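You operate a simulated robot arm through the tools that you are given. There is no shell and no other tool.

You are at the controls of a simulated robot arm. One attempt, no reset.

Task
Pour the red-rimmed cup back into the purple-rimmed jug and dry the resting pipe.
Fine: the jug ends at 800 ml, spill nothing; put the cup back. Use the blue cloth and put it back. Set down upright: clear cup with a red rim.

It is judged by the outcome, as a careful person would: the job done as asked, and still so three seconds after it is handed in. It fails if anything else is knocked over, pushed out of place, dropped, spilled or broken. Flat cloth is picked up by pressing the open fingertips on it (5 to 10 N) and closing them slowly along it; thin cloth reads only 2 to 8 mm in the jaws.

Robot
A 7-joint arm with a two-finger parallel gripper, fixed in place. Base frame: the origin is at the foot of the arm, x ahead of it, y to its left, z up. Readings come in m, rad, newtons and seconds.
Its first joint turns from -2.897 to 2.897 rad. Payload 3.43 kg.
Tool frame: the origin (TCP) lies between the finger pads and is the grasp point; the fingertips stand 0.03 m ahead of it; z points along the fingers, y is the line along which they close. Largest opening 0.094 m; finger width 0.028, thickness 0.01; the body of the gripper, 0.05 by 0.096 m, starts 0.055 m behind the TCP.
Orientation is that of the tool frame in the base frame, as a unit quaternion [w, x, y, z]. With the fingers straight down and closing along the base's y, the tool's x points along the base's -x, its y along +y and its z along -z.

Tools
- The arm moves only by the tool drive_tool. Its argument "increments" is a list of rows, each an object (a shift or turn left out is 0, a gripper value left out holds the last) with "offset": the shift along the tool's x, y, z in m, a list of three; "angular": the turn, a rotation vector about the tool's x, y, z in rad, a list of three. In form: [{"offset": [x, y, z], "angular": [rx, ry, rz]}, ...]. A call has 1 to 20 rows; each row is the pose to reach, as a shift and turn from the pose commanded when the call began, along the tool's axes at that moment. "hand" is the closure in counts, from 0 (fully open) to 255 (shut), set as the call begins (left out, the last holds). Rows are played at 5 a second. More than 0.05 m and 0.15 rad between two rows, or a gripper value outside its range, and nothing of the call is played. A pose out of reach is approached as far as the arm can. The call stops where the force on the tool passes 70 N (or 10 N more than at its start, if that is more) or the arm is blocked; 0.2 s more then pass. The fingers move at their own pace (about 0.045 m/s each) and stop on an object; they squeeze with about 24 N. The grip force told is the motor's: it shows also when the fingers shut on nothing. Time passes only in rows, and 0.2 s behind the last, so rows that repeat a pose let the fingers close. The reply holds the time, the measured pose of the TCP, the force on the tool along the base axes, the opening and the grip force, in the units named above and with some noise, with the torque about the TCP (base axes, N m) and any sound that the robot's microphone picked up.
- Cameras (640 x 400 px; columns grow to the right, rows downward): "scene" is fixed at [0.4009, -0.4974, 1.588]; the picture's right is [0.97, -0.22, 0.00], its down [-0.22, -0.97, -0.06] and it looks along [0.01, 0.05, -1.00] (base axes); focal length 262 px, centre (320, 200). "wrist" rides on the gripper at [0.076, 0.014, -0.103] in the tool frame; the picture's right is [-0.18, 0.98, 0.00], its down [-0.75, -0.14, -0.64] and it looks along [-0.63, -0.12, 0.77] (tool axes); focal length 243 px, centre (320, 200). There is no depth. A picture from a camera that has moved, and an enlarged one, comes with that camera's place and axes in the base frame and with its lens.
- get_image(camera): a new picture of that camera. No time passes.
- inspect(camera, box): a new picture of the part [left, top, right, bottom] of that camera's present view, enlarged. No time passes.
- job_done(): hands the job in; it is judged then, once.

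Nothing tells you positions but the pictures and the camera data. Unless the task says otherwise, let go and move clear before handing in.

The tools are called after "Request:" by a JSON object that holds its "method" and its "body". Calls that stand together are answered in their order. drive_tool: Moves the arm, as the interface text tells. Its arguments: {"type":"object","properties":{"increments":{"type":"array","items":{"type":"object","properties":{"offset":{"type":"array","items":{"type":"number"}},"angular":{"type":"array","items":{"type":"number"}}}}},"hand":{"type":"number"}},"required":["increments"]} The other tools are called the same way: get_image (camera) takes a picture; inspect (camera, box) takes an enlarged picture of a part of a camera's view; job_done () hands the job in.

At the start:

```text
time_s: 0.0
ee_pos: [0.2492, -0.4167, 1.2869]
orientation: [0.0, 0.0, 1.0, 0.0]
ft_force: [0.8, 1.1, -0.4]
torque: [-0.01, 0.0, -0.01]
grip_width: 0.0938
grip_force: 0.0
```

scene: 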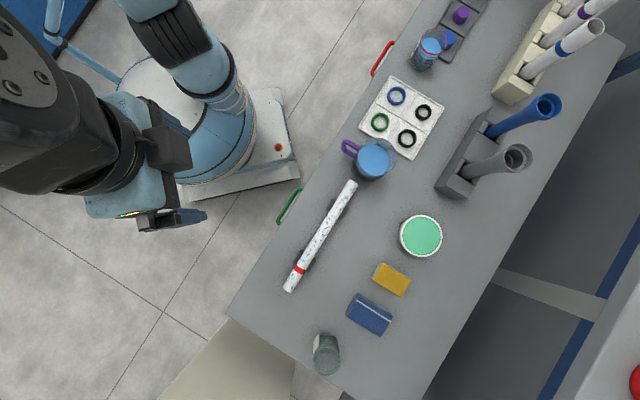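
wrist: 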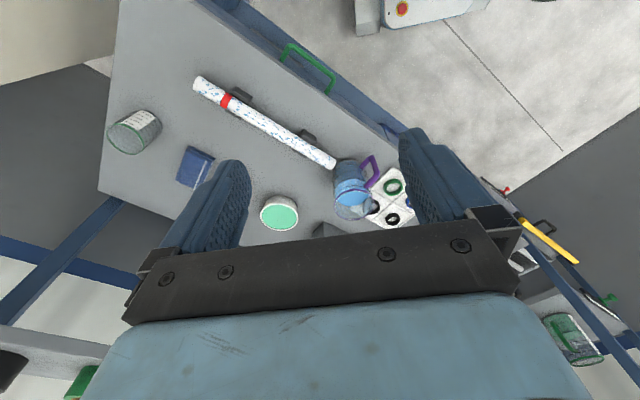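

I see a table with a jug (purple handle), a pipe resting on supports, a blue cloth and what may be the red-rimmed cup near the top. I'll enlarge several parts before moving.

Request:
{"method": "inspect", "body": {"camera": "scene", "box": [320, 100, 440, 190]}}

Request:
{"method": "inspect", "body": {"camera": "scene", "box": [380, 0, 500, 90]}}

Request:
{"method": "inspect", "body": {"camera": "scene", "box": [270, 160, 390, 300]}}

Request:
{"method": "inspect", "body": {"camera": "scene", "box": [290, 250, 450, 390]}}

Request:
{"method": "inspect", "body": {"camera": "wrist", "box": [170, 60, 420, 240]}}

```text
4.44 times, centred on (380, 145) of scene
camera zoom: at [0.4009, -0.4974, 1.588], right [0.97, -0.22, 0.0], down [-0.22, -0.97, -0.06], along [0.01, 0.05, -1.0], focal length 1164 px, centre (53, 444)
```

zoom: 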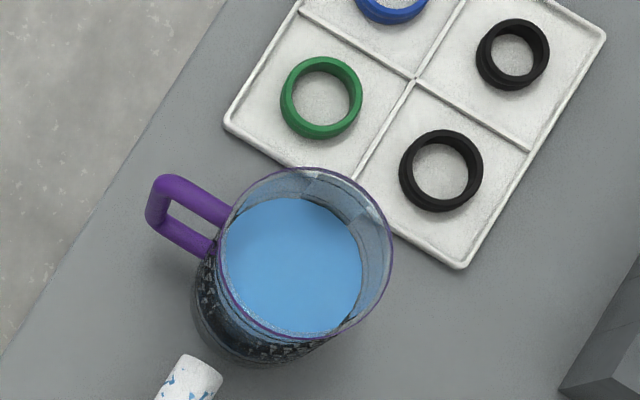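

```text
4.44 times, centred on (440, 45) of scene
camera zoom: at [0.4009, -0.4974, 1.588], right [0.97, -0.22, 0.0], down [-0.22, -0.97, -0.06], along [0.01, 0.05, -1.0], focal length 1164 px, centre (-213, 889)
```

zoom: 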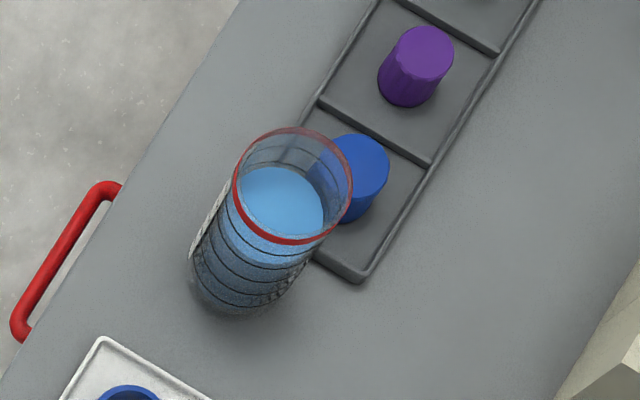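

```text
2.86 times, centred on (330, 230) of scene
camera zoom: at [0.4009, -0.4974, 1.588], right [0.97, -0.22, 0.0], down [-0.22, -0.97, -0.06], along [0.01, 0.05, -1.0], focal length 748 px, centre (291, 114)
```

zoom: 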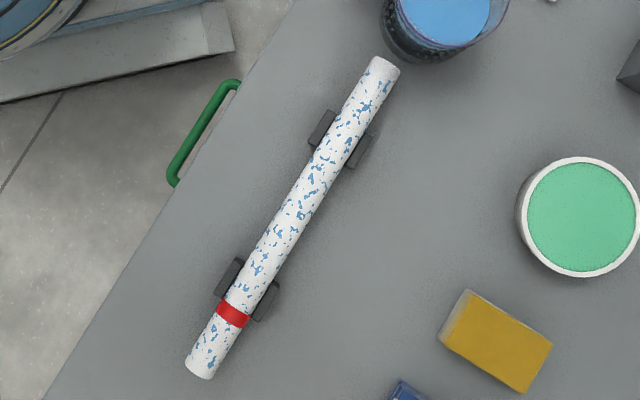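

```text
2.86 times, centred on (370, 320) of scene
camera zoom: at [0.4009, -0.4974, 1.588], right [0.97, -0.22, 0.0], down [-0.22, -0.97, -0.06], along [0.01, 0.05, -1.0], focal length 748 px, centre (177, -143)
```

zoom: 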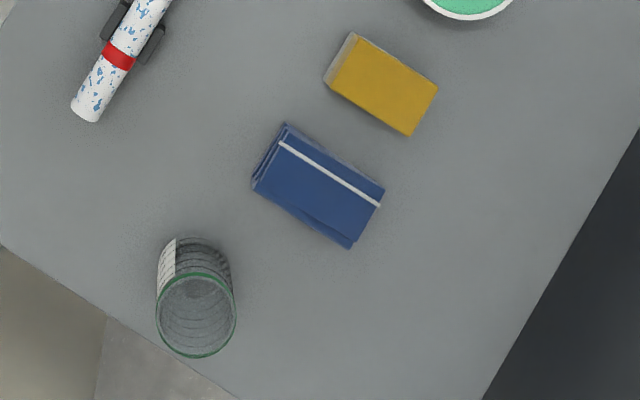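

```text
2.22 times, centred on (295, 150) of wrist
camera zoom: at [0.173, -0.4021, 1.3895], right [0.18, 0.98, 0.0], down [0.75, -0.14, 0.64], along [0.63, -0.12, -0.77], focal length 539 px, centre (376, 311)
```

zoom: 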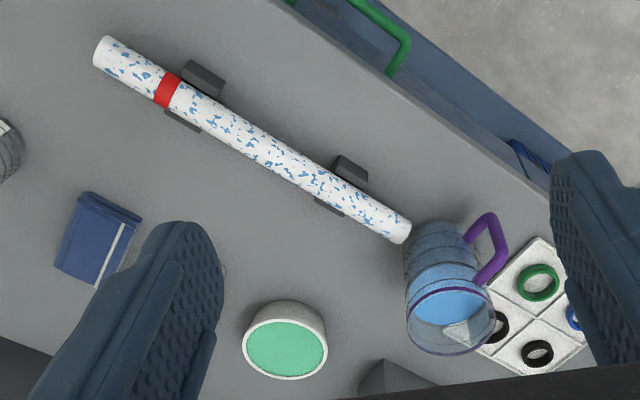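

The pipe rests on two cradles at z≈0.83, running at 45° through about (0.39,-0.56). I put the jug near (0.57,-0.39) and the cup near (0.82,-0.10). I'll bring the wrist camera around to look at the jug from the side and read its level.

Request:
{"method": "drive_tool", "body": {"increments": [{"offset": [-0.019, 0.0186, 0.0341], "angular": [0.0173, -0.0564, 0.0644]}, {"offset": [-0.038, 0.0371, 0.0682], "angular": [0.0345, -0.1129, 0.1288]}, {"offset": [-0.057, 0.0557, 0.1023], "angular": [0.0518, -0.1693, 0.1932]}, {"offset": [-0.076, 0.0742, 0.1364], "angular": [0.0691, -0.2258, 0.2576]}, {"offset": [-0.095, 0.0928, 0.1706], "angular": [0.0863, -0.2822, 0.3221]}, {"offset": [-0.114, 0.1113, 0.2047], "angular": [0.1036, -0.3387, 0.3865]}, {"offset": [-0.133, 0.1299, 0.2388], "angular": [0.1209, -0.3951, 0.4509]}, {"offset": [-0.152, 0.1484, 0.2729], "angular": [0.1381, -0.4516, 0.5153]}, {"offset": [-0.171, 0.167, 0.307], "angular": [0.1554, -0.508, 0.5797]}, {"offset": [-0.171, 0.167, 0.307], "angular": [0.1554, -0.508, 0.5797]}], "hand": 0}}

Request:
{"method": "get_image", "body": {"camera": "wrist"}}

Request:
{"method": "get_image", "body": {"camera": "scene"}}

```text
time_s: 2.2
ee_pos: [0.4502, -0.2813, 1.0068]
orientation: [0.246, 0.282, 0.924, -0.075]
ft_force: [1.1, 0.3, 0.2]
torque: [-0.01, 0.0, 0.02]
grip_width: 0.094
grip_force: 0.1
out of reach, approached as far as the arm can: row 8, 9, 10
```

```text
taken
camera wrist: at [0.3608, -0.2032, 1.0578], right [0.68, 0.73, 0.09], down [0.2, -0.3, 0.93], along [0.7, -0.62, -0.35], focal length 243 px, centre (320, 200)
```

wrist: 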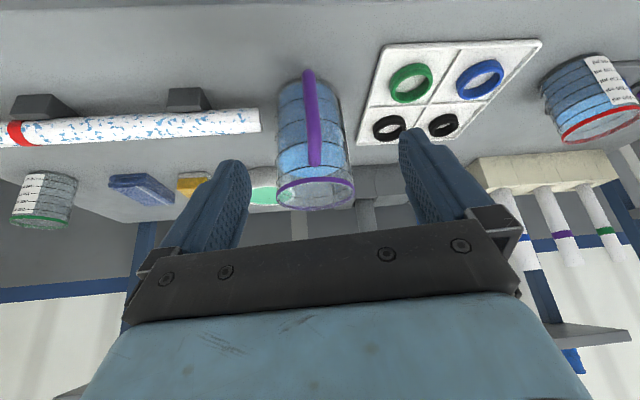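

```text
taken
```

scene: 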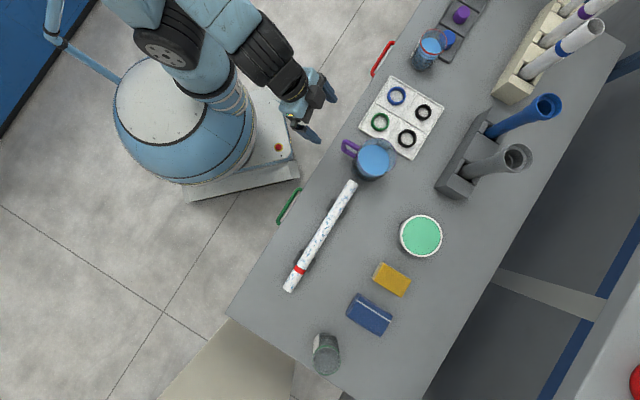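

The wrist view is upside down; I can see the jug with ring graduations, the labelled red cup on the right and an empty green cup on the left. I'll zoom in on the levels.

Request:
{"method": "inspect", "body": {"camera": "wrist", "box": [250, 55, 380, 225]}}

Request:
{"method": "inspect", "body": {"camera": "wrist", "box": [530, 40, 640, 150]}}

Request:
{"method": "inspect", "body": {"camera": "wrist", "box": [0, 80, 280, 240]}}

```text
2.35 times, centred on (315, 140) of wrist
camera zoom: at [0.3608, -0.2032, 1.0578], right [0.68, 0.73, 0.09], down [0.2, -0.3, 0.93], along [0.7, -0.62, -0.35], focal length 571 px, centre (332, 341)
```

zoom: 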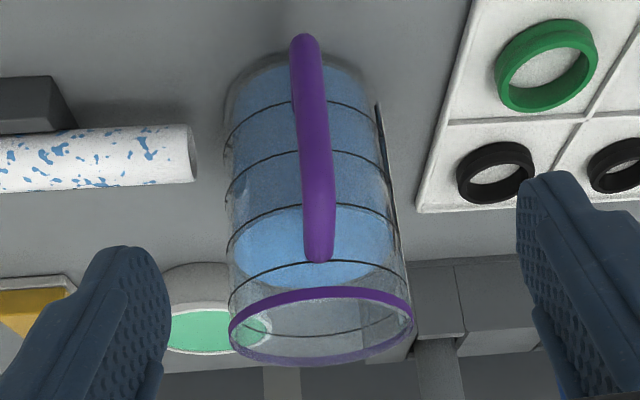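

```text
3.64 times, centred on (585, 95) of wrist
camera zoom: at [0.3608, -0.2032, 1.0578], right [0.68, 0.73, 0.09], down [0.2, -0.3, 0.93], along [0.7, -0.62, -0.35], focal length 882 px, centre (-644, 582)
```

zoom: 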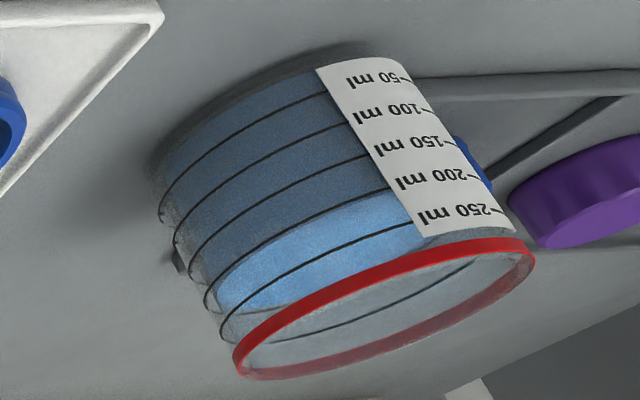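

```text
2.29 times, centred on (140, 160) of wrist
camera zoom: at [0.3608, -0.2032, 1.0578], right [0.68, 0.73, 0.09], down [0.2, -0.3, 0.93], along [0.7, -0.62, -0.35], focal length 555 px, centre (731, 291)
```

zoom: 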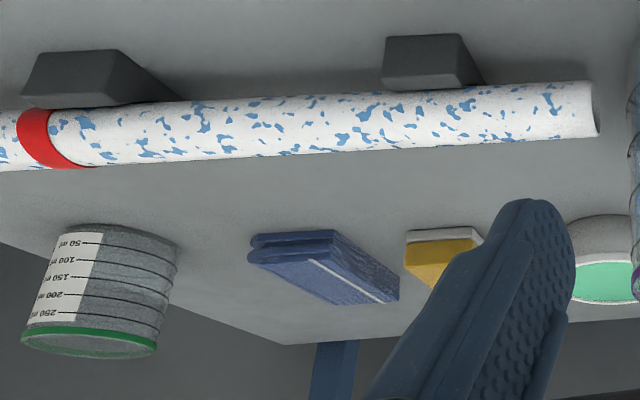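

The cup reads about 200 ml, with rings every 50 ml. The jug shows four rings, with water near the third. Next I'll take a near-horizontal close view of the cup.

Request:
{"method": "drive_tool", "body": {"increments": [{"offset": [-0.0059, 0.0379, 0.0207], "angular": [-0.0426, -0.0212, -0.0608]}, {"offset": [-0.0118, 0.0757, 0.0415], "angular": [-0.0852, -0.0424, -0.1217]}, {"offset": [-0.0177, 0.1136, 0.0622], "angular": [-0.1278, -0.0636, -0.1825]}, {"offset": [-0.0236, 0.1515, 0.0829], "angular": [-0.1704, -0.0848, -0.2434]}, {"offset": [-0.0295, 0.1893, 0.1036], "angular": [-0.213, -0.1059, -0.3042]}, {"offset": [-0.0354, 0.2272, 0.1244], "angular": [-0.2556, -0.1271, -0.365]}, {"offset": [-0.0413, 0.265, 0.1451], "angular": [-0.2982, -0.1483, -0.4259]}, {"offset": [-0.0472, 0.3029, 0.1658], "angular": [-0.3408, -0.1695, -0.4867]}, {"offset": [-0.0472, 0.3029, 0.1658], "angular": [-0.3408, -0.1695, -0.4867]}]}}

Request:
{"method": "get_image", "body": {"camera": "wrist"}}

```text
time_s: 4.2
ee_pos: [0.7226, -0.1008, 0.8882]
orientation: [0.343, 0.0, 0.939, 0.0]
ft_force: [-0.8, -0.7, -0.2]
torque: [0.03, -0.03, -0.02]
grip_width: 0.094
grip_force: 0.0
```

```text
taken
camera wrist: at [0.5974, -0.0862, 0.9178], right [0.14, 0.98, 0.12], down [0.16, -0.14, 0.98], along [0.98, -0.12, -0.18], focal length 243 px, centre (320, 200)
```

wrist: 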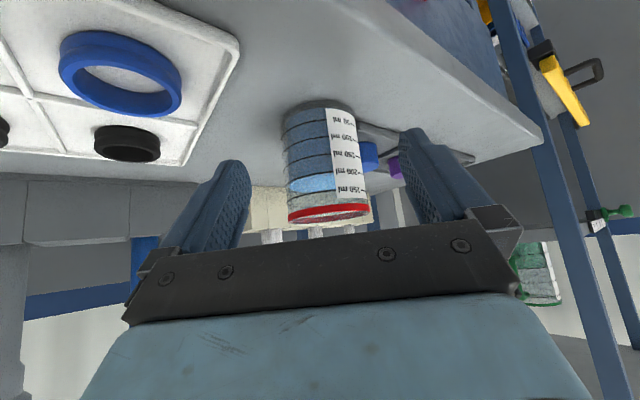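

Request:
{"method": "inspect", "body": {"camera": "wrist", "box": [270, 90, 390, 240]}}

```text
2.67 times, centred on (330, 165) of wrist
camera zoom: at [0.5974, -0.0862, 0.9178], right [0.14, 0.98, 0.12], down [0.16, -0.14, 0.98], along [0.98, -0.12, -0.18], focal length 647 px, centre (293, 293)
```

zoom: 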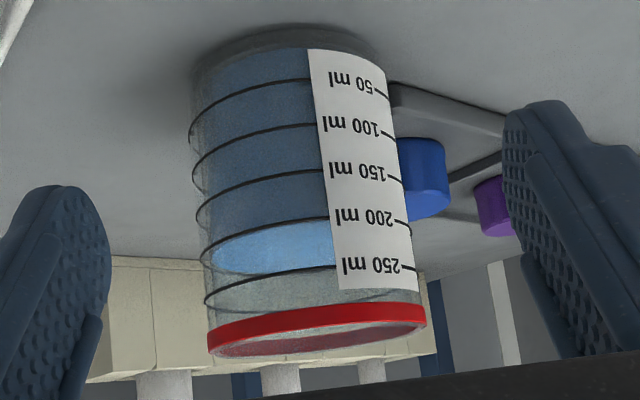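

Request:
{"method": "inspect", "body": {"camera": "wrist", "box": [280, 160, 350, 215]}}

```text
7.27 times, centred on (315, 188) of wrist
camera zoom: at [0.5974, -0.0862, 0.9178], right [0.14, 0.98, 0.12], down [0.16, -0.14, 0.98], along [0.98, -0.12, -0.18], focal length 1764 px, centre (356, 291)
```

zoom: 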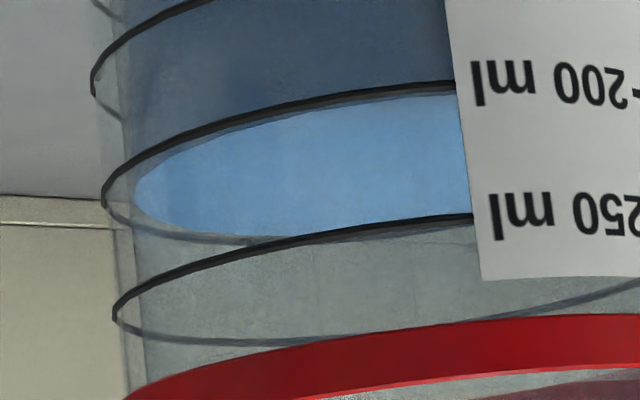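

The cup's surface lies exactly on the 200 ml ring. Now I'll check the jug closely and nearly level, from the side where its label may show.

Request:
{"method": "drive_tool", "body": {"increments": [{"offset": [0.008, -0.0127, -0.0086], "angular": [0.0742, 0, 0.0885]}, {"offset": [0.0159, -0.0255, -0.0172], "angular": [0.1485, 0, 0.1769]}, {"offset": [0.0239, -0.0382, -0.0259], "angular": [0.2227, 0, 0.2654]}, {"offset": [0.0318, -0.0509, -0.0345], "angular": [0.2969, 0, 0.3539]}, {"offset": [0.0398, -0.0636, -0.0431], "angular": [0.3712, 0, 0.4423]}, {"offset": [0.0478, -0.0764, -0.0517], "angular": [0.4454, 0, 0.5308]}, {"offset": [0.0557, -0.0891, -0.0603], "angular": [0.5196, 0, 0.6193]}, {"offset": [0.0637, -0.1018, -0.0689], "angular": [0.5939, 0, 0.7077]}, {"offset": [0.0716, -0.1145, -0.0776], "angular": [0.6681, 0, 0.7962]}, {"offset": [0.0796, -0.1273, -0.0862], "angular": [0.7423, 0, 0.8847]}, {"offset": [0.0875, -0.14, -0.0948], "angular": [0.8166, 0, 0.9731]}, {"offset": [0.0955, -0.1527, -0.1034], "angular": [0.8908, 0, 1.0616]}, {"offset": [0.0955, -0.1527, -0.1034], "angular": [0.8908, 0, 1.0616]}]}}

Request:
{"method": "get_image", "body": {"camera": "wrist"}}

Request:
{"method": "get_image", "body": {"camera": "scene"}}

```text
time_s: 7.0
ee_pos: [0.5819, -0.2511, 0.904]
orientation: [0.264, 0.6, 0.723, -0.219]
ft_force: [0.2, 0.6, 1.1]
torque: [0.0, 0.01, -0.01]
grip_width: 0.0939
grip_force: 0.1
```

```text
taken
camera wrist: at [0.5728, -0.1278, 0.9347], right [0.99, 0.04, 0.12], down [-0.11, -0.19, 0.98], along [0.06, -0.98, -0.18], focal length 243 px, centre (320, 200)
```

wrist: 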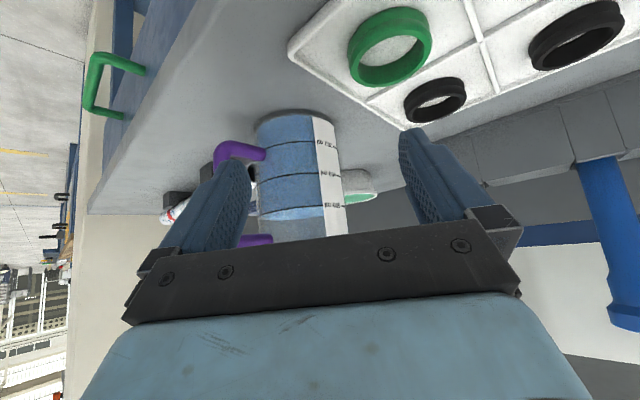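

```text
taken
```

scene: 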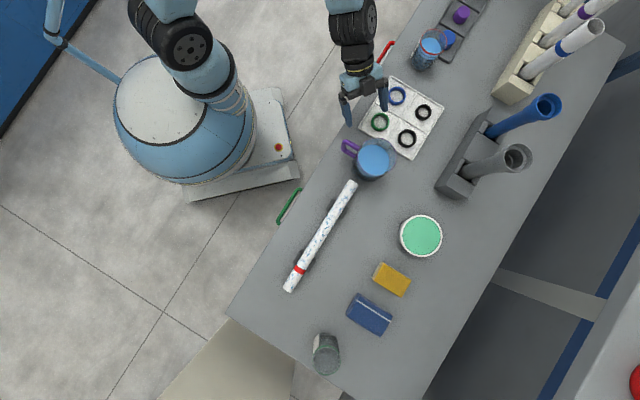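

Request:
{"method": "inspect", "body": {"camera": "wrist", "box": [240, 100, 370, 245]}}

Request:
{"method": "inspect", "body": {"camera": "wrist", "box": [245, 185, 355, 245]}}

```text
2.76 times, centred on (305, 172) of wrist
camera zoom: at [0.5728, -0.1278, 0.9347], right [0.99, 0.04, 0.12], down [-0.11, -0.19, 0.98], along [0.06, -0.98, -0.18], focal length 669 px, centre (361, 276)
```

zoom: 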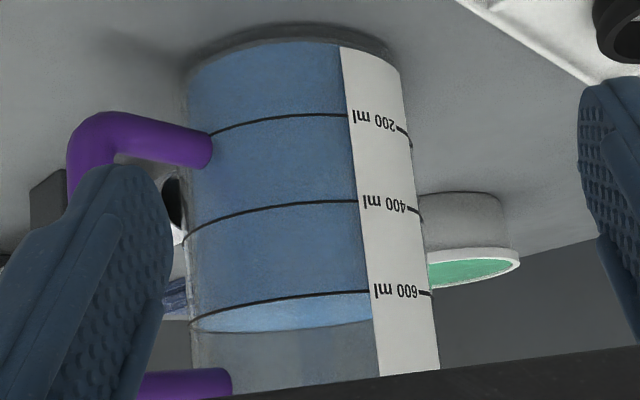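

```text
5.82 times, centred on (300, 215) of wrist
camera zoom: at [0.5728, -0.1278, 0.9347], right [0.99, 0.04, 0.12], down [-0.11, -0.19, 0.98], along [0.06, -0.98, -0.18], focal length 1412 px, centre (436, 113)
```

zoom: 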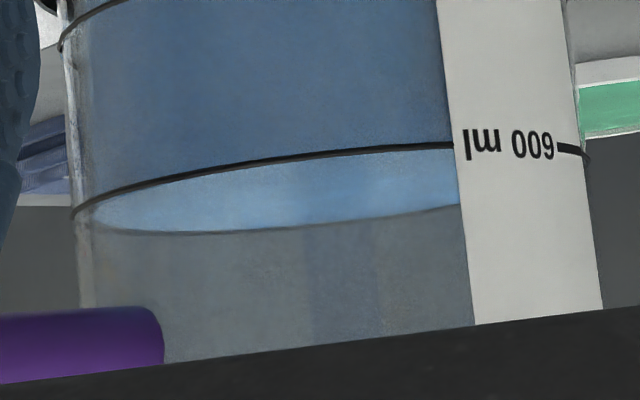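

The jug's level sits on the 600 ml ring and the cup's on 200 ml, so the whole cup goes in to make 800 ml. The jug is at about (0.570,-0.390) with its rim near z 0.945, and the cup at about (0.811,-0.105) with its rim near 0.893. Before touching anything I'll rehearse the pouring posture high above the jug with an empty hand.

Request:
{"method": "drive_tool", "body": {"increments": [{"offset": [-0.0396, 0.0025, -0.0138], "angular": [0.0238, -0.0581, 0.0199]}, {"offset": [-0.0792, 0.0049, -0.0276], "angular": [0.0475, -0.1161, 0.0399]}, {"offset": [-0.1188, 0.0074, -0.0414], "angular": [0.0713, -0.1742, 0.0598]}, {"offset": [-0.1584, 0.0098, -0.0551], "angular": [0.095, -0.2322, 0.0797]}, {"offset": [-0.198, 0.0123, -0.0689], "angular": [0.1188, -0.2903, 0.0997]}, {"offset": [-0.2376, 0.0147, -0.0827], "angular": [0.1425, -0.3483, 0.1196]}, {"offset": [-0.2376, 0.0147, -0.0827], "angular": [0.1425, -0.3483, 0.1196]}]}}

```text
time_s: 8.6
ee_pos: [0.6228, -0.3788, 1.1221]
orientation: [0.353, 0.612, 0.612, -0.355]
ft_force: [-0.5, 0.2, -0.6]
torque: [0.02, 0.0, -0.01]
grip_width: 0.0939
grip_force: 0.0
```

Request:
{"method": "drive_tool", "body": {"increments": [{"angular": [-0.07, 0, 0.1212]}, {"angular": [-0.14, 0, 0.2425]}, {"angular": [-0.21, 0, 0.3637]}, {"angular": [-0.28, 0, 0.485]}, {"angular": [-0.35, 0, 0.6062]}, {"angular": [-0.42, 0, 0.7275]}, {"angular": [-0.49, 0, 0.8487]}, {"angular": [-0.56, 0, 0.9699]}, {"angular": [-0.63, 0, 1.0912]}, {"angular": [-0.7, 0, 1.2124]}, {"angular": [-0.77, 0, 1.3337]}, {"angular": [-0.84, 0, 1.4549]}, {"angular": [-0.91, 0, 1.5761]}, {"angular": [-0.98, 0, 1.6974]}, {"angular": [-1.03, 0, 1.784]}, {"angular": [-1.03, 0, 1.784]}]}}

Request:
{"method": "get_image", "body": {"camera": "wrist"}}

Request:
{"method": "get_image", "body": {"camera": "scene"}}

```text
time_s: 12.0
ee_pos: [0.6206, -0.3765, 1.1208]
orientation: [0.708, 0.618, 0.011, 0.343]
ft_force: [0.7, 0.2, 0.1]
torque: [0.04, 0.05, 0.01]
grip_width: 0.0939
grip_force: 0.1
```

```text
taken
camera wrist: at [0.6263, -0.2499, 1.1409], right [-0.6, -0.09, 0.79], down [-0.79, 0.18, -0.58], along [-0.09, -0.98, -0.18], focal length 243 px, centre (320, 200)
```

wrist: 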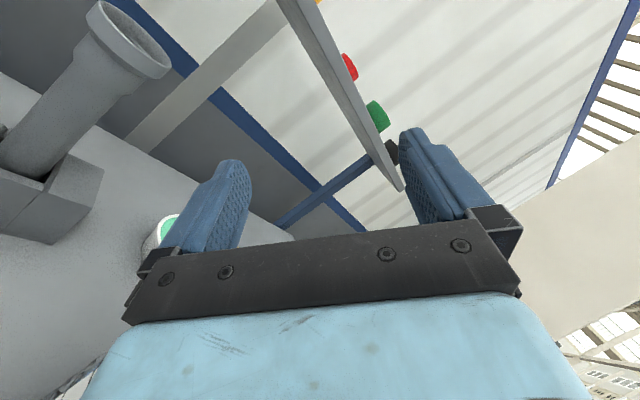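

```text
taken
```

scene: 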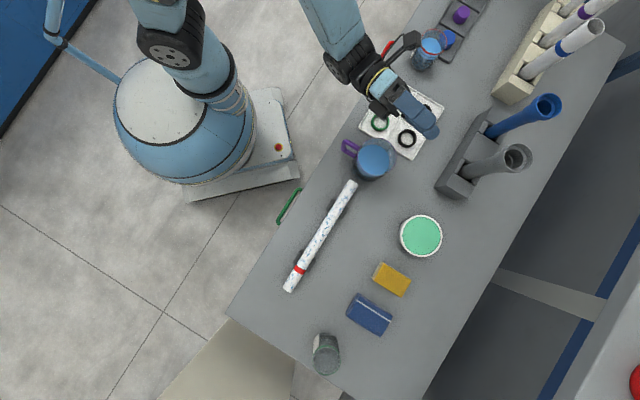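

The pouring posture reaches 118° of tilt without trouble. I'll undo it and move to a pre-grasp in front of the cup.

Request:
{"method": "drive_tool", "body": {"increments": [{"angular": [0.07, 0, -0.1212]}, {"angular": [0.14, 0, -0.2425]}, {"angular": [0.21, 0, -0.3637]}, {"angular": [0.28, 0, -0.485]}, {"angular": [0.35, 0, -0.6062]}, {"angular": [0.42, 0, -0.7275]}, {"angular": [0.49, 0, -0.8487]}, {"angular": [0.56, 0, -0.9699]}, {"angular": [0.63, 0, -1.0912]}, {"angular": [0.7, 0, -1.2124]}, {"angular": [0.77, 0, -1.3337]}, {"angular": [0.84, 0, -1.4549]}, {"angular": [0.91, 0, -1.5761]}, {"angular": [0.98, 0, -1.6974]}, {"angular": [1.03, 0, -1.784]}]}}

Request:
{"method": "drive_tool", "body": {"increments": [{"offset": [0.0235, 0.005, -0.0124], "angular": [-0.1134, 0, -0.0655]}, {"offset": [0.047, 0.01, -0.0248], "angular": [-0.2267, 0, -0.1309]}, {"offset": [0.0706, 0.015, -0.0372], "angular": [-0.3401, 0, -0.1964]}, {"offset": [0.0941, 0.02, -0.0496], "angular": [-0.4534, 0, -0.2618]}, {"offset": [0.1176, 0.025, -0.062], "angular": [-0.5668, 0, -0.3273]}, {"offset": [0.1411, 0.03, -0.0744], "angular": [-0.6802, 0, -0.3927]}, {"offset": [0.1646, 0.035, -0.0868], "angular": [-0.7935, 0, -0.4582]}, {"offset": [0.1881, 0.04, -0.0992], "angular": [-0.9069, 0, -0.5236]}, {"offset": [0.2117, 0.045, -0.1116], "angular": [-1.0202, 0, -0.5891]}, {"offset": [0.2352, 0.05, -0.124], "angular": [-1.1336, 0, -0.6545]}, {"offset": [0.2587, 0.055, -0.1364], "angular": [-1.2469, 0, -0.72]}, {"offset": [0.2822, 0.06, -0.1488], "angular": [-1.3603, 0, -0.7854]}, {"offset": [0.2822, 0.06, -0.1488], "angular": [-1.3603, 0, -0.7854]}]}}

Request:
{"method": "get_image", "body": {"camera": "wrist"}}

Request:
{"method": "get_image", "body": {"camera": "scene"}}

```text
time_s: 15.2
ee_pos: [0.6211, -0.3761, 1.1212]
orientation: [0.353, 0.612, 0.613, -0.354]
ft_force: [0.5, 1.1, -0.7]
torque: [0.0, 0.02, -0.02]
grip_width: 0.094
grip_force: 0.0
```

```text
time_s: 18.0
ee_pos: [0.6813, -0.1067, 0.95]
orientation: [0.5, -0.001, 0.866, 0.001]
ft_force: [-0.9, -0.3, -0.9]
torque: [-0.01, 0.02, 0.0]
grip_width: 0.0941
grip_force: 0.1
```

```text
taken
camera wrist: at [0.5532, -0.0924, 0.9365], right [0.09, 0.98, 0.16], down [-0.18, -0.14, 0.97], along [0.98, -0.12, 0.16], focal length 243 px, centre (320, 200)
```

wrist: 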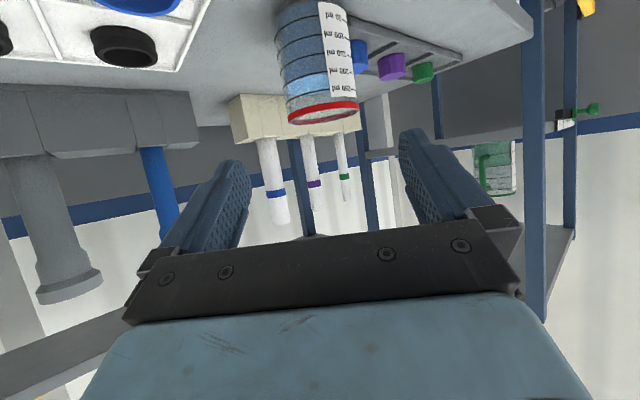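

```text
taken
```

scene: 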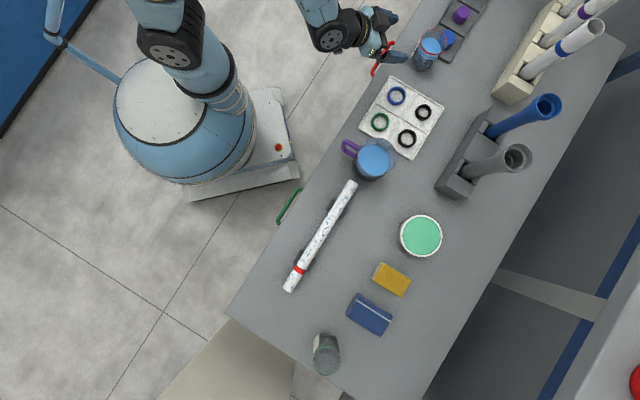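

I triangulate the cup axis at (0.811,-0.106) with the rim at z≈0.893, well between the open fingers. I'll descend, then slide straight in.

Request:
{"method": "drive_tool", "body": {"increments": [{"offset": [0.0274, 0.0003, 0.0158]}, {"offset": [0.0549, 0.0006, 0.0317]}, {"offset": [0.0823, 0.001, 0.0475]}, {"offset": [0.0693, 0.001, 0.07]}, {"offset": [0.0563, 0.001, 0.0925]}, {"offset": [0.0433, 0.001, 0.115]}, {"offset": [0.0343, 0.001, 0.1306]}, {"offset": [0.0343, 0.001, 0.1306]}]}}

Request:
{"method": "get_image", "body": {"camera": "wrist"}}

Request:
{"method": "inspect", "body": {"camera": "scene", "box": [360, 0, 500, 100]}}

```text
time_s: 19.8
ee_pos: [0.7759, -0.1065, 0.8548]
orientation: [0.5, 0.0, 0.866, 0.0]
ft_force: [-0.9, 0.1, 0.0]
torque: [-0.01, 0.01, 0.01]
grip_width: 0.0936
grip_force: 0.0
```

```text
taken
camera wrist: at [0.6489, -0.0915, 0.8402], right [0.09, 0.98, 0.16], down [-0.18, -0.14, 0.97], along [0.98, -0.12, 0.16], focal length 243 px, centre (320, 200)
```

wrist: 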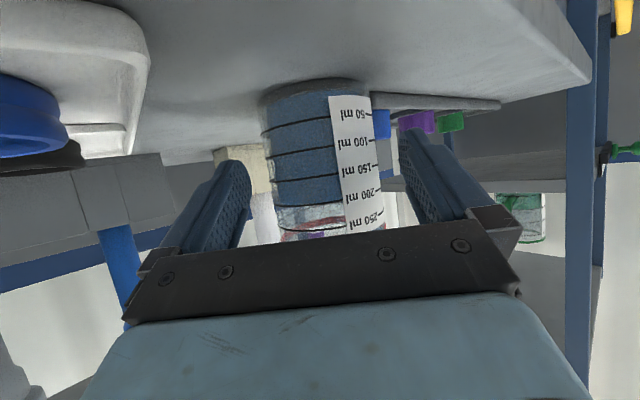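

```text
4.00 times, centred on (430, 50) of scene
camera zoom: at [0.4009, -0.4974, 1.588], right [0.97, -0.22, 0.0], down [-0.22, -0.97, -0.06], along [0.01, 0.05, -1.0], focal length 1047 px, centre (-120, 800)
```

zoom: 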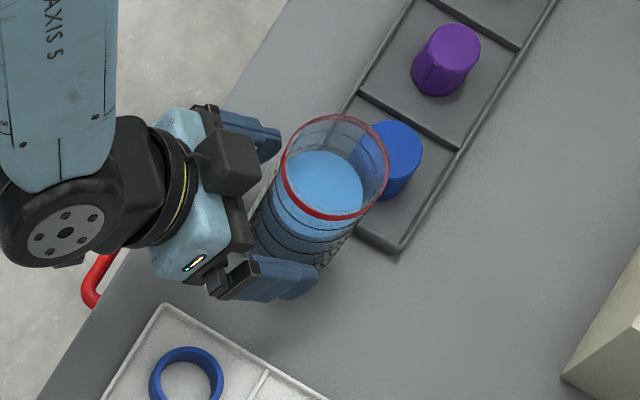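

The cup sits centred between the fingers. I'll advance the last 35 mm, then close.

Request:
{"method": "drive_tool", "body": {"increments": [{"offset": [-0.0058, 0.0, 0.0101]}, {"offset": [-0.0117, 0.0, 0.0202]}, {"offset": [-0.0175, 0.0, 0.0303]}, {"offset": [-0.0175, 0.0, 0.0303]}]}}

Request:
{"method": "drive_tool", "body": {"increments": [{}, {}, {}, {}, {}], "hand": 255}}

Request:
{"method": "get_image", "body": {"camera": "wrist"}}

Request:
{"method": "inspect", "body": {"camera": "scene", "box": [360, 0, 500, 100]}}

```text
time_s: 20.8
ee_pos: [0.8111, -0.1061, 0.856]
orientation: [0.5, -0.002, 0.866, 0.001]
ft_force: [0.2, 0.1, -0.2]
torque: [0.03, 0.02, -0.02]
grip_width: 0.0936
grip_force: 0.1
```

```text
time_s: 22.0
ee_pos: [0.8113, -0.1067, 0.8571]
orientation: [0.5, 0.0, 0.866, 0.0]
ft_force: [0.4, 0.7, -0.1]
torque: [-0.01, -0.01, -0.02]
grip_width: 0.0734
grip_force: 23.3
```

```text
taken
camera wrist: at [0.6842, -0.0918, 0.8414], right [0.09, 0.98, 0.16], down [-0.18, -0.14, 0.97], along [0.98, -0.12, 0.16], focal length 243 px, centre (320, 200)
```

wrist: 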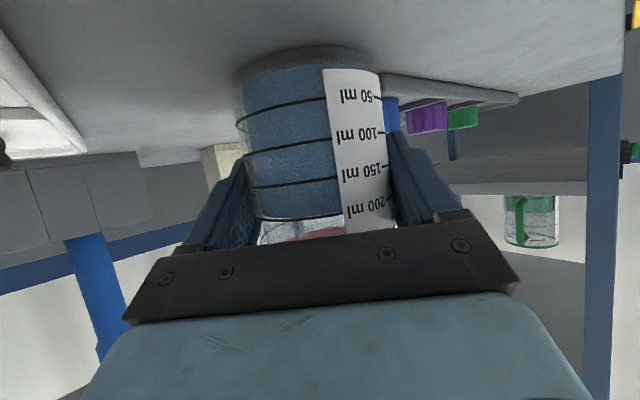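

```text
4.00 times, centred on (430, 50) of scene
camera zoom: at [0.4009, -0.4974, 1.588], right [0.97, -0.22, 0.0], down [-0.22, -0.97, -0.06], along [0.01, 0.05, -1.0], focal length 1047 px, centre (-120, 800)
```

zoom: 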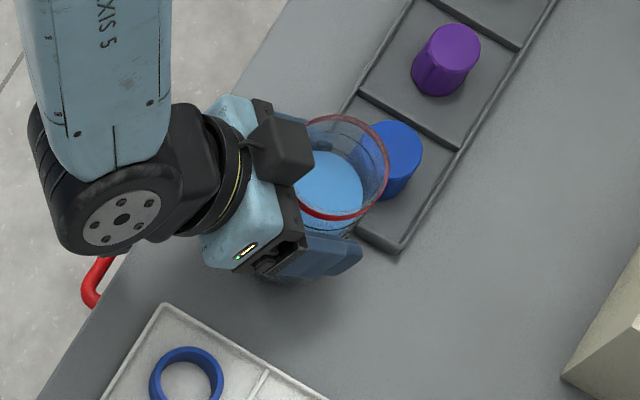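

The cup is gripped at 73 mm with 23 N. I'll lift it straight up and check.

Request:
{"method": "drive_tool", "body": {"increments": [{"offset": [-0.0087, 0, -0.005]}, {"offset": [-0.026, 0, -0.015]}, {"offset": [-0.0433, 0, -0.025]}, {"offset": [-0.0606, 0, -0.035]}, {"offset": [-0.0779, 0, -0.045]}, {"offset": [-0.0953, 0, -0.055]}, {"offset": [-0.1126, 0, -0.065]}, {"offset": [-0.1299, 0, -0.075]}, {"offset": [-0.1386, 0, -0.08]}, {"offset": [-0.1386, 0, -0.08]}]}}

Request:
{"method": "get_image", "body": {"camera": "wrist"}}

Request:
{"method": "inspect", "body": {"camera": "scene", "box": [360, 0, 500, 100]}}

```text
time_s: 24.2
ee_pos: [0.8108, -0.1061, 1.0146]
orientation: [0.5, 0.0, 0.866, 0.0]
ft_force: [-0.8, 0.8, -2.3]
torque: [-0.03, -0.01, 0.01]
grip_width: 0.0736
grip_force: 24.3
```

```text
taken
camera wrist: at [0.6835, -0.0914, 1.001], right [0.09, 0.98, 0.16], down [-0.18, -0.14, 0.97], along [0.98, -0.12, 0.16], focal length 243 px, centre (320, 200)
```

wrist: 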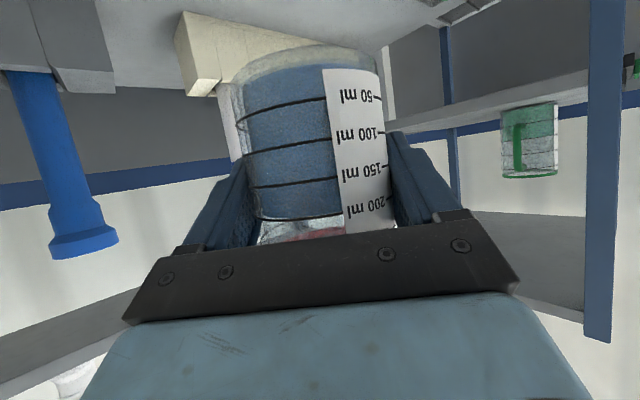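

```text
4.00 times, centred on (430, 50) of scene
camera zoom: at [0.4009, -0.4974, 1.588], right [0.97, -0.22, 0.0], down [-0.22, -0.97, -0.06], along [0.01, 0.05, -1.0], focal length 1047 px, centre (-120, 800)
```

zoom: 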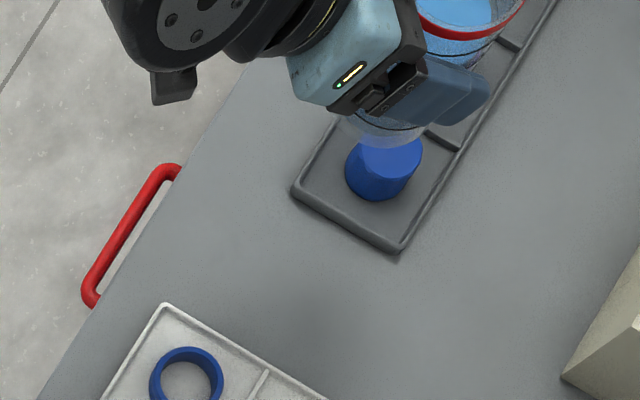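

The cup is secure and upright. I'll carry it, turning about the vertical, to a point beside and above the jug.

Request:
{"method": "drive_tool", "body": {"increments": [{"offset": [0.001, -0.0054, -0.0038], "angular": [0.0272, 0, 0.0157]}, {"offset": [0.0031, -0.0163, -0.0113], "angular": [0.0816, 0, 0.0471]}, {"offset": [0.0061, -0.0326, -0.0226], "angular": [0.1632, 0, 0.0942]}, {"offset": [0.0097, -0.0517, -0.0359], "angular": [0.2585, 0, 0.1492]}, {"offset": [0.0138, -0.0734, -0.0509], "angular": [0.3673, 0, 0.2121]}, {"offset": [0.0179, -0.0952, -0.066], "angular": [0.4761, 0, 0.2749]}, {"offset": [0.022, -0.117, -0.0811], "angular": [0.5849, 0, 0.3377]}, {"offset": [0.0261, -0.1387, -0.0962], "angular": [0.6938, 0, 0.4006]}, {"offset": [0.0302, -0.1605, -0.1113], "angular": [0.8026, 0, 0.4634]}, {"offset": [0.0343, -0.1822, -0.1264], "angular": [0.9114, 0, 0.5262]}, {"offset": [0.0384, -0.204, -0.1415], "angular": [1.0202, 0, 0.589]}, {"offset": [0.042, -0.223, -0.1547], "angular": [1.1154, 0, 0.644]}, {"offset": [0.0451, -0.2394, -0.1661], "angular": [1.1971, 0, 0.6912]}, {"offset": [0.0481, -0.2557, -0.1774], "angular": [1.2787, 0, 0.7383]}, {"offset": [0.0502, -0.2666, -0.1849], "angular": [1.3331, 0, 0.7697]}, {"offset": [0.0512, -0.272, -0.1887], "angular": [1.3603, 0, 0.7854]}, {"offset": [0.0512, -0.272, -0.1887], "angular": [1.3603, 0, 0.7854]}]}}

Request:
{"method": "get_image", "body": {"camera": "wrist"}}

Request:
{"method": "inspect", "body": {"camera": "scene", "box": [320, 90, 460, 190]}}

```text
time_s: 27.8
ee_pos: [0.6224, -0.3774, 1.0652]
orientation: [0.354, 0.612, 0.612, -0.354]
ft_force: [-0.4, 0.2, -1.3]
torque: [0.0, 0.01, 0.04]
grip_width: 0.0737
grip_force: 24.2
```

```text
taken
camera wrist: at [0.6365, -0.2504, 1.0514], right [0.98, -0.09, 0.16], down [-0.14, 0.18, 0.97], along [-0.12, -0.98, 0.16], focal length 243 px, centre (320, 200)
```

wrist: 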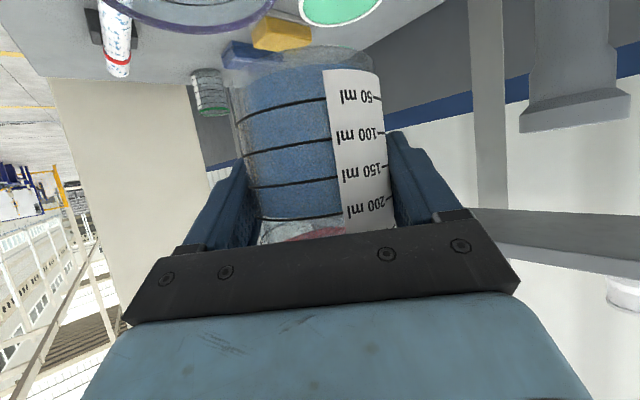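

```text
4.00 times, centred on (390, 140) of scene
camera zoom: at [0.4009, -0.4974, 1.588], right [0.97, -0.22, 0.0], down [-0.22, -0.97, -0.06], along [0.01, 0.05, -1.0], focal length 1047 px, centre (40, 440)
```

zoom: 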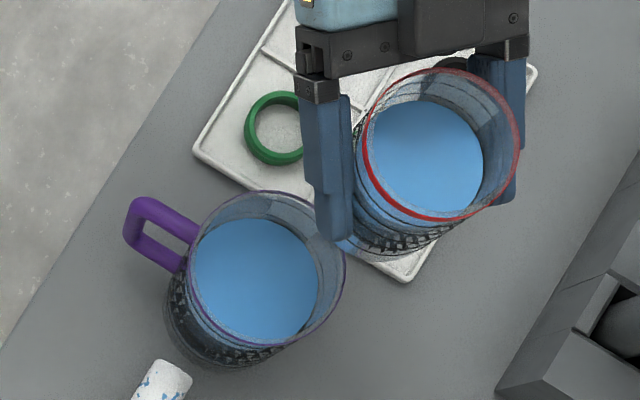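

The cup is poised beside the jug, and the scene camera agrees with my numbers to the millimetre. I put the jug at (0.568,-0.391) with its rim at about 0.953. I'll tilt to 38°, just short of pouring, bringing the lip in over the opening.

Request:
{"method": "drive_tool", "body": {"increments": [{"offset": [0.0013, 0.0008, 0.0008], "angular": [-0.0436, 0, 0.0756]}, {"offset": [0.0043, 0.0035, 0.0025], "angular": [-0.0873, 0, 0.1511]}, {"offset": [0.0091, 0.0061, 0.0053], "angular": [-0.1309, 0, 0.2267]}, {"offset": [0.0149, 0.0082, 0.0086], "angular": [-0.1745, 0, 0.3023]}, {"offset": [0.0217, 0.01, 0.0125], "angular": [-0.2182, 0, 0.3779]}, {"offset": [0.0291, 0.0113, 0.0168], "angular": [-0.2618, 0, 0.4534]}, {"offset": [0.0349, 0.0121, 0.0202], "angular": [-0.2967, 0, 0.5139]}, {"offset": [0.0404, 0.0127, 0.0233], "angular": [-0.3316, 0, 0.5744]}, {"offset": [0.0404, 0.0127, 0.0233], "angular": [-0.3316, 0, 0.5744]}]}}

Request:
{"method": "get_image", "body": {"camera": "wrist"}}

Request:
{"method": "inspect", "body": {"camera": "scene", "box": [320, 90, 460, 190]}}

```text
time_s: 29.8
ee_pos: [0.635, -0.3785, 1.0195]
orientation: [0.534, 0.694, 0.465, -0.134]
ft_force: [-0.4, -0.6, -2.9]
torque: [0.04, 0.02, 0.01]
grip_width: 0.0736
grip_force: 24.1
```

```text
taken
camera wrist: at [0.6554, -0.2504, 1.0164], right [0.68, -0.09, 0.73], down [-0.71, 0.18, 0.68], along [-0.19, -0.98, 0.06], focal length 243 px, centre (320, 200)
```

wrist: 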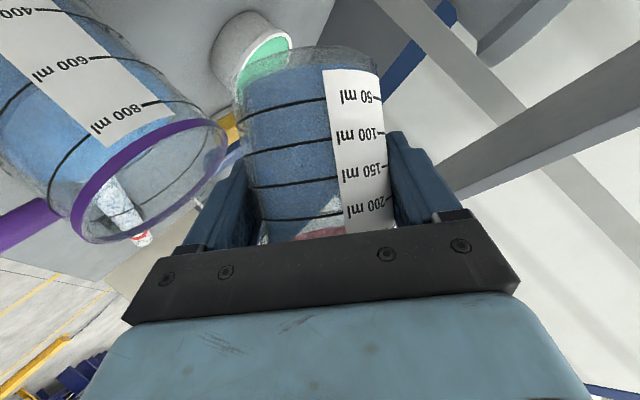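

```text
4.00 times, centred on (390, 140) of scene
camera zoom: at [0.4009, -0.4974, 1.588], right [0.97, -0.22, 0.0], down [-0.22, -0.97, -0.06], along [0.01, 0.05, -1.0], focal length 1047 px, centre (40, 440)
```

zoom: 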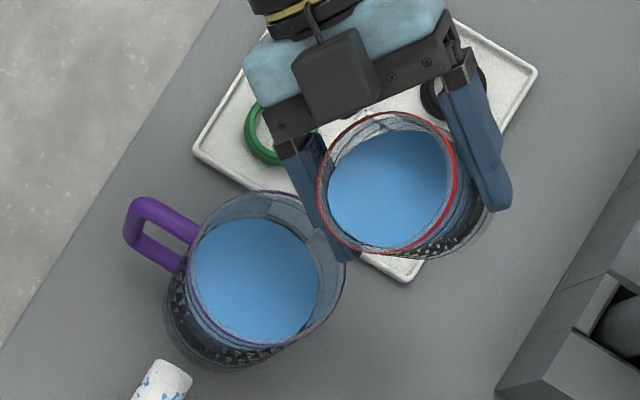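

The lip is over the jug's opening and nothing has poured yet. I'll tilt slowly past the pour angle to 50° and check where the stream lands.

Request:
{"method": "drive_tool", "body": {"increments": [{"offset": [0.0005, -0.0003, 0.0003], "angular": [-0.01745, 0, 0.03023]}, {"offset": [0.001, -0.0006, 0.0006], "angular": [-0.0349, 0, 0.06046]}, {"offset": [0.0006, -0.0003, 0.0004], "angular": [-0.05235, 0, 0.09069]}, {"offset": [0.0002, 0, 0.0002], "angular": [-0.0698, 0, 0.12092]}, {"offset": [-0.0001, 0.0004, -0.0001], "angular": [-0.08725, 0, 0.15115]}, {"offset": [-0.0005, 0.0007, -0.0003], "angular": [-0.1047, 0, 0.18138]}]}}

Request:
{"method": "inspect", "body": {"camera": "scene", "box": [320, 90, 460, 190]}}

Request:
{"method": "get_image", "body": {"camera": "wrist"}}

```text
time_s: 31.2
ee_pos: [0.6348, -0.3776, 1.02]
orientation: [0.58, 0.704, 0.405, -0.061]
ft_force: [0.8, -0.1, -2.6]
torque: [-0.01, 0.06, -0.01]
grip_width: 0.0732
grip_force: 24.0
```

```text
4.00 times, centred on (390, 140) of scene
camera zoom: at [0.4009, -0.4974, 1.588], right [0.97, -0.22, 0.0], down [-0.22, -0.97, -0.06], along [0.01, 0.05, -1.0], focal length 1047 px, centre (40, 440)
```

zoom: 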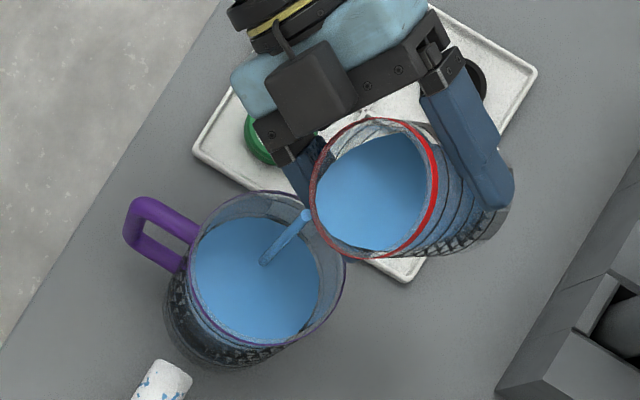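

```text
taken
camera wrist: at [0.6549, -0.2509, 1.0223], right [0.51, -0.09, 0.86], down [-0.84, 0.18, 0.52], along [-0.2, -0.98, 0.01], focal length 243 px, centre (320, 200)
```

wrist: 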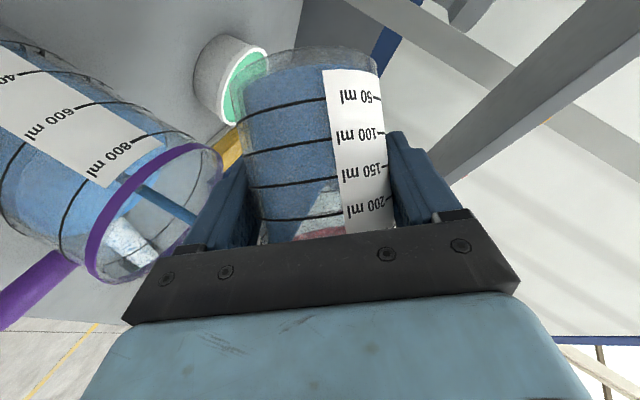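

The stream falls into the middle of the jug. I'll continue the same slow tilt to 90°, holding the lip in place.

Request:
{"method": "drive_tool", "body": {"increments": [{"offset": [-0.0012, 0.0012, -0.0007], "angular": [-0.01745, 0, 0.03023]}, {"offset": [-0.0024, 0.0024, -0.0014], "angular": [-0.0349, 0, 0.06046]}, {"offset": [-0.0036, 0.0035, -0.0021], "angular": [-0.05235, 0, 0.09069]}, {"offset": [-0.0048, 0.0047, -0.0028], "angular": [-0.0698, 0, 0.12092]}, {"offset": [-0.006, 0.0059, -0.0035], "angular": [-0.08725, 0, 0.15115]}, {"offset": [-0.0073, 0.0068, -0.0043], "angular": [-0.1047, 0, 0.18138]}, {"offset": [-0.0087, 0.0077, -0.005], "angular": [-0.12215, 0, 0.21161]}, {"offset": [-0.01, 0.0087, -0.0058], "angular": [-0.1396, 0, 0.24184]}, {"offset": [-0.0114, 0.0096, -0.0065], "angular": [-0.15705, 0, 0.27207]}, {"offset": [-0.0127, 0.0105, -0.0073], "angular": [-0.1745, 0, 0.3023]}, {"offset": [-0.0142, 0.0111, -0.0082], "angular": [-0.19195, 0, 0.33253]}, {"offset": [-0.0157, 0.0117, -0.0091], "angular": [-0.2094, 0, 0.36276]}, {"offset": [-0.0172, 0.0124, -0.0099], "angular": [-0.22685, 0, 0.39299]}, {"offset": [-0.0187, 0.013, -0.0108], "angular": [-0.2443, 0, 0.42322]}, {"offset": [-0.0202, 0.0136, -0.0117], "angular": [-0.26175, 0, 0.45345]}, {"offset": [-0.0217, 0.0139, -0.0126], "angular": [-0.2792, 0, 0.48368]}, {"offset": [-0.0233, 0.0142, -0.0135], "angular": [-0.29665, 0, 0.51391]}, {"offset": [-0.0248, 0.0146, -0.0143], "angular": [-0.3141, 0, 0.54414]}, {"offset": [-0.0264, 0.0149, -0.0152], "angular": [-0.33155, 0, 0.57437]}, {"offset": [-0.0279, 0.0152, -0.0161], "angular": [-0.349, 0, 0.6046]}]}}

Request:
{"method": "inspect", "body": {"camera": "scene", "box": [320, 90, 460, 190]}}

Request:
{"method": "get_image", "body": {"camera": "wrist"}}

```text
time_s: 35.4
ee_pos: [0.6209, -0.3766, 1.0536]
orientation: [0.683, 0.683, 0.183, 0.183]
ft_force: [0.3, 0.3, 0.3]
torque: [0.0, 0.02, 0.0]
grip_width: 0.0737
grip_force: 24.4
```

```text
4.00 times, centred on (390, 140) of scene
camera zoom: at [0.4009, -0.4974, 1.588], right [0.97, -0.22, 0.0], down [-0.22, -0.97, -0.06], along [0.01, 0.05, -1.0], focal length 1047 px, centre (40, 440)
```

zoom: 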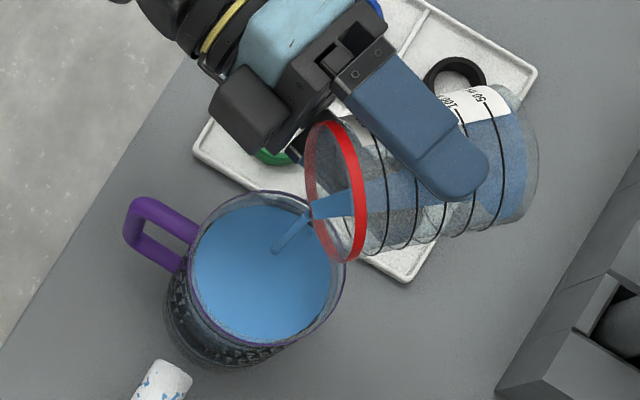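

```text
taken
camera wrist: at [0.6348, -0.2504, 1.068], right [-0.16, -0.09, 0.98], down [-0.97, 0.18, -0.14], along [-0.16, -0.98, -0.12], focal length 243 px, centre (320, 200)
```

wrist: 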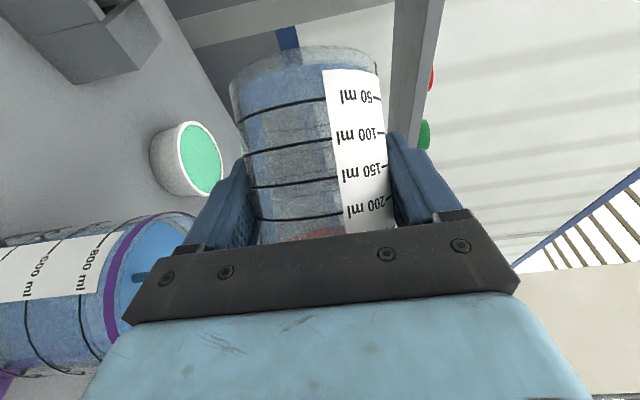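

Request:
{"method": "drive_tool", "body": {"increments": [{"offset": [-0.0015, 0.0015, -0.0009], "angular": [-0.0218, 0, 0.0378]}, {"offset": [-0.0031, 0.0029, -0.0018], "angular": [-0.0436, 0, 0.0756]}, {"offset": [-0.0046, 0.0044, -0.0026], "angular": [-0.0654, 0, 0.1134]}, {"offset": [-0.0061, 0.0058, -0.0035], "angular": [-0.0873, 0, 0.1511]}, {"offset": [-0.0078, 0.007, -0.0045], "angular": [-0.1091, 0, 0.1889]}, {"offset": [-0.0095, 0.0082, -0.0055], "angular": [-0.1309, 0, 0.2267]}, {"offset": [-0.0111, 0.0093, -0.0064], "angular": [-0.1527, 0, 0.2645]}, {"offset": [-0.0128, 0.0105, -0.0074], "angular": [-0.1745, 0, 0.3023]}, {"offset": [-0.0143, 0.0112, -0.0083], "angular": [-0.192, 0, 0.3325]}, {"offset": [-0.0157, 0.0118, -0.0091], "angular": [-0.2094, 0, 0.3627]}, {"offset": [-0.0172, 0.0125, -0.01], "angular": [-0.2269, 0, 0.393]}, {"offset": [-0.0186, 0.0131, -0.0108], "angular": [-0.2443, 0, 0.4232]}, {"offset": [-0.0186, 0.0131, -0.0108], "angular": [-0.2443, 0, 0.4232]}, {"offset": [-0.0186, 0.0131, -0.0108], "angular": [-0.2443, 0, 0.4232]}, {"offset": [-0.0186, 0.0131, -0.0108], "angular": [-0.2443, 0, 0.4232]}, {"offset": [-0.0186, 0.0131, -0.0108], "angular": [-0.2443, 0, 0.4232]}]}}

Request:
{"method": "inspect", "body": {"camera": "scene", "box": [320, 90, 460, 190]}}

Request:
{"method": "get_image", "body": {"camera": "wrist"}}

```text
time_s: 38.8
ee_pos: [0.5991, -0.3777, 1.0663]
orientation: [0.708, 0.618, 0.012, 0.343]
ft_force: [-0.1, 0.1, -1.2]
torque: [0.02, -0.01, -0.02]
grip_width: 0.0736
grip_force: 24.1
```

```text
4.00 times, centred on (390, 140) of scene
camera zoom: at [0.4009, -0.4974, 1.588], right [0.97, -0.22, 0.0], down [-0.22, -0.97, -0.06], along [0.01, 0.05, -1.0], focal length 1047 px, centre (40, 440)
```

zoom: 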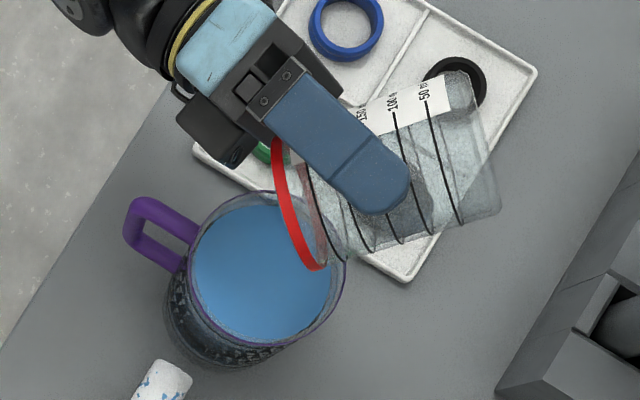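

```text
taken
camera wrist: at [0.6052, -0.2507, 1.0857], right [-0.6, -0.09, 0.79], down [-0.79, 0.18, -0.58], along [-0.09, -0.98, -0.18], focal length 243 px, centre (320, 200)
```

wrist: 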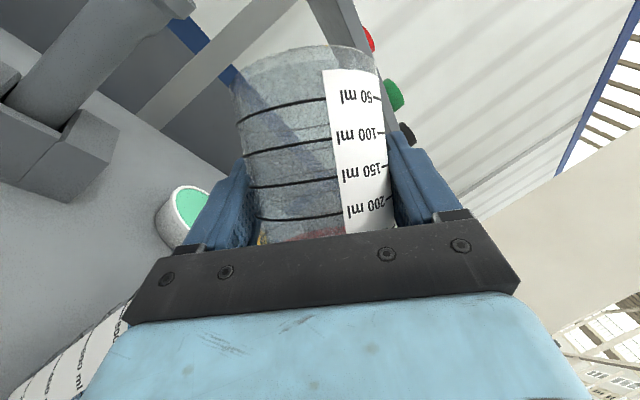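

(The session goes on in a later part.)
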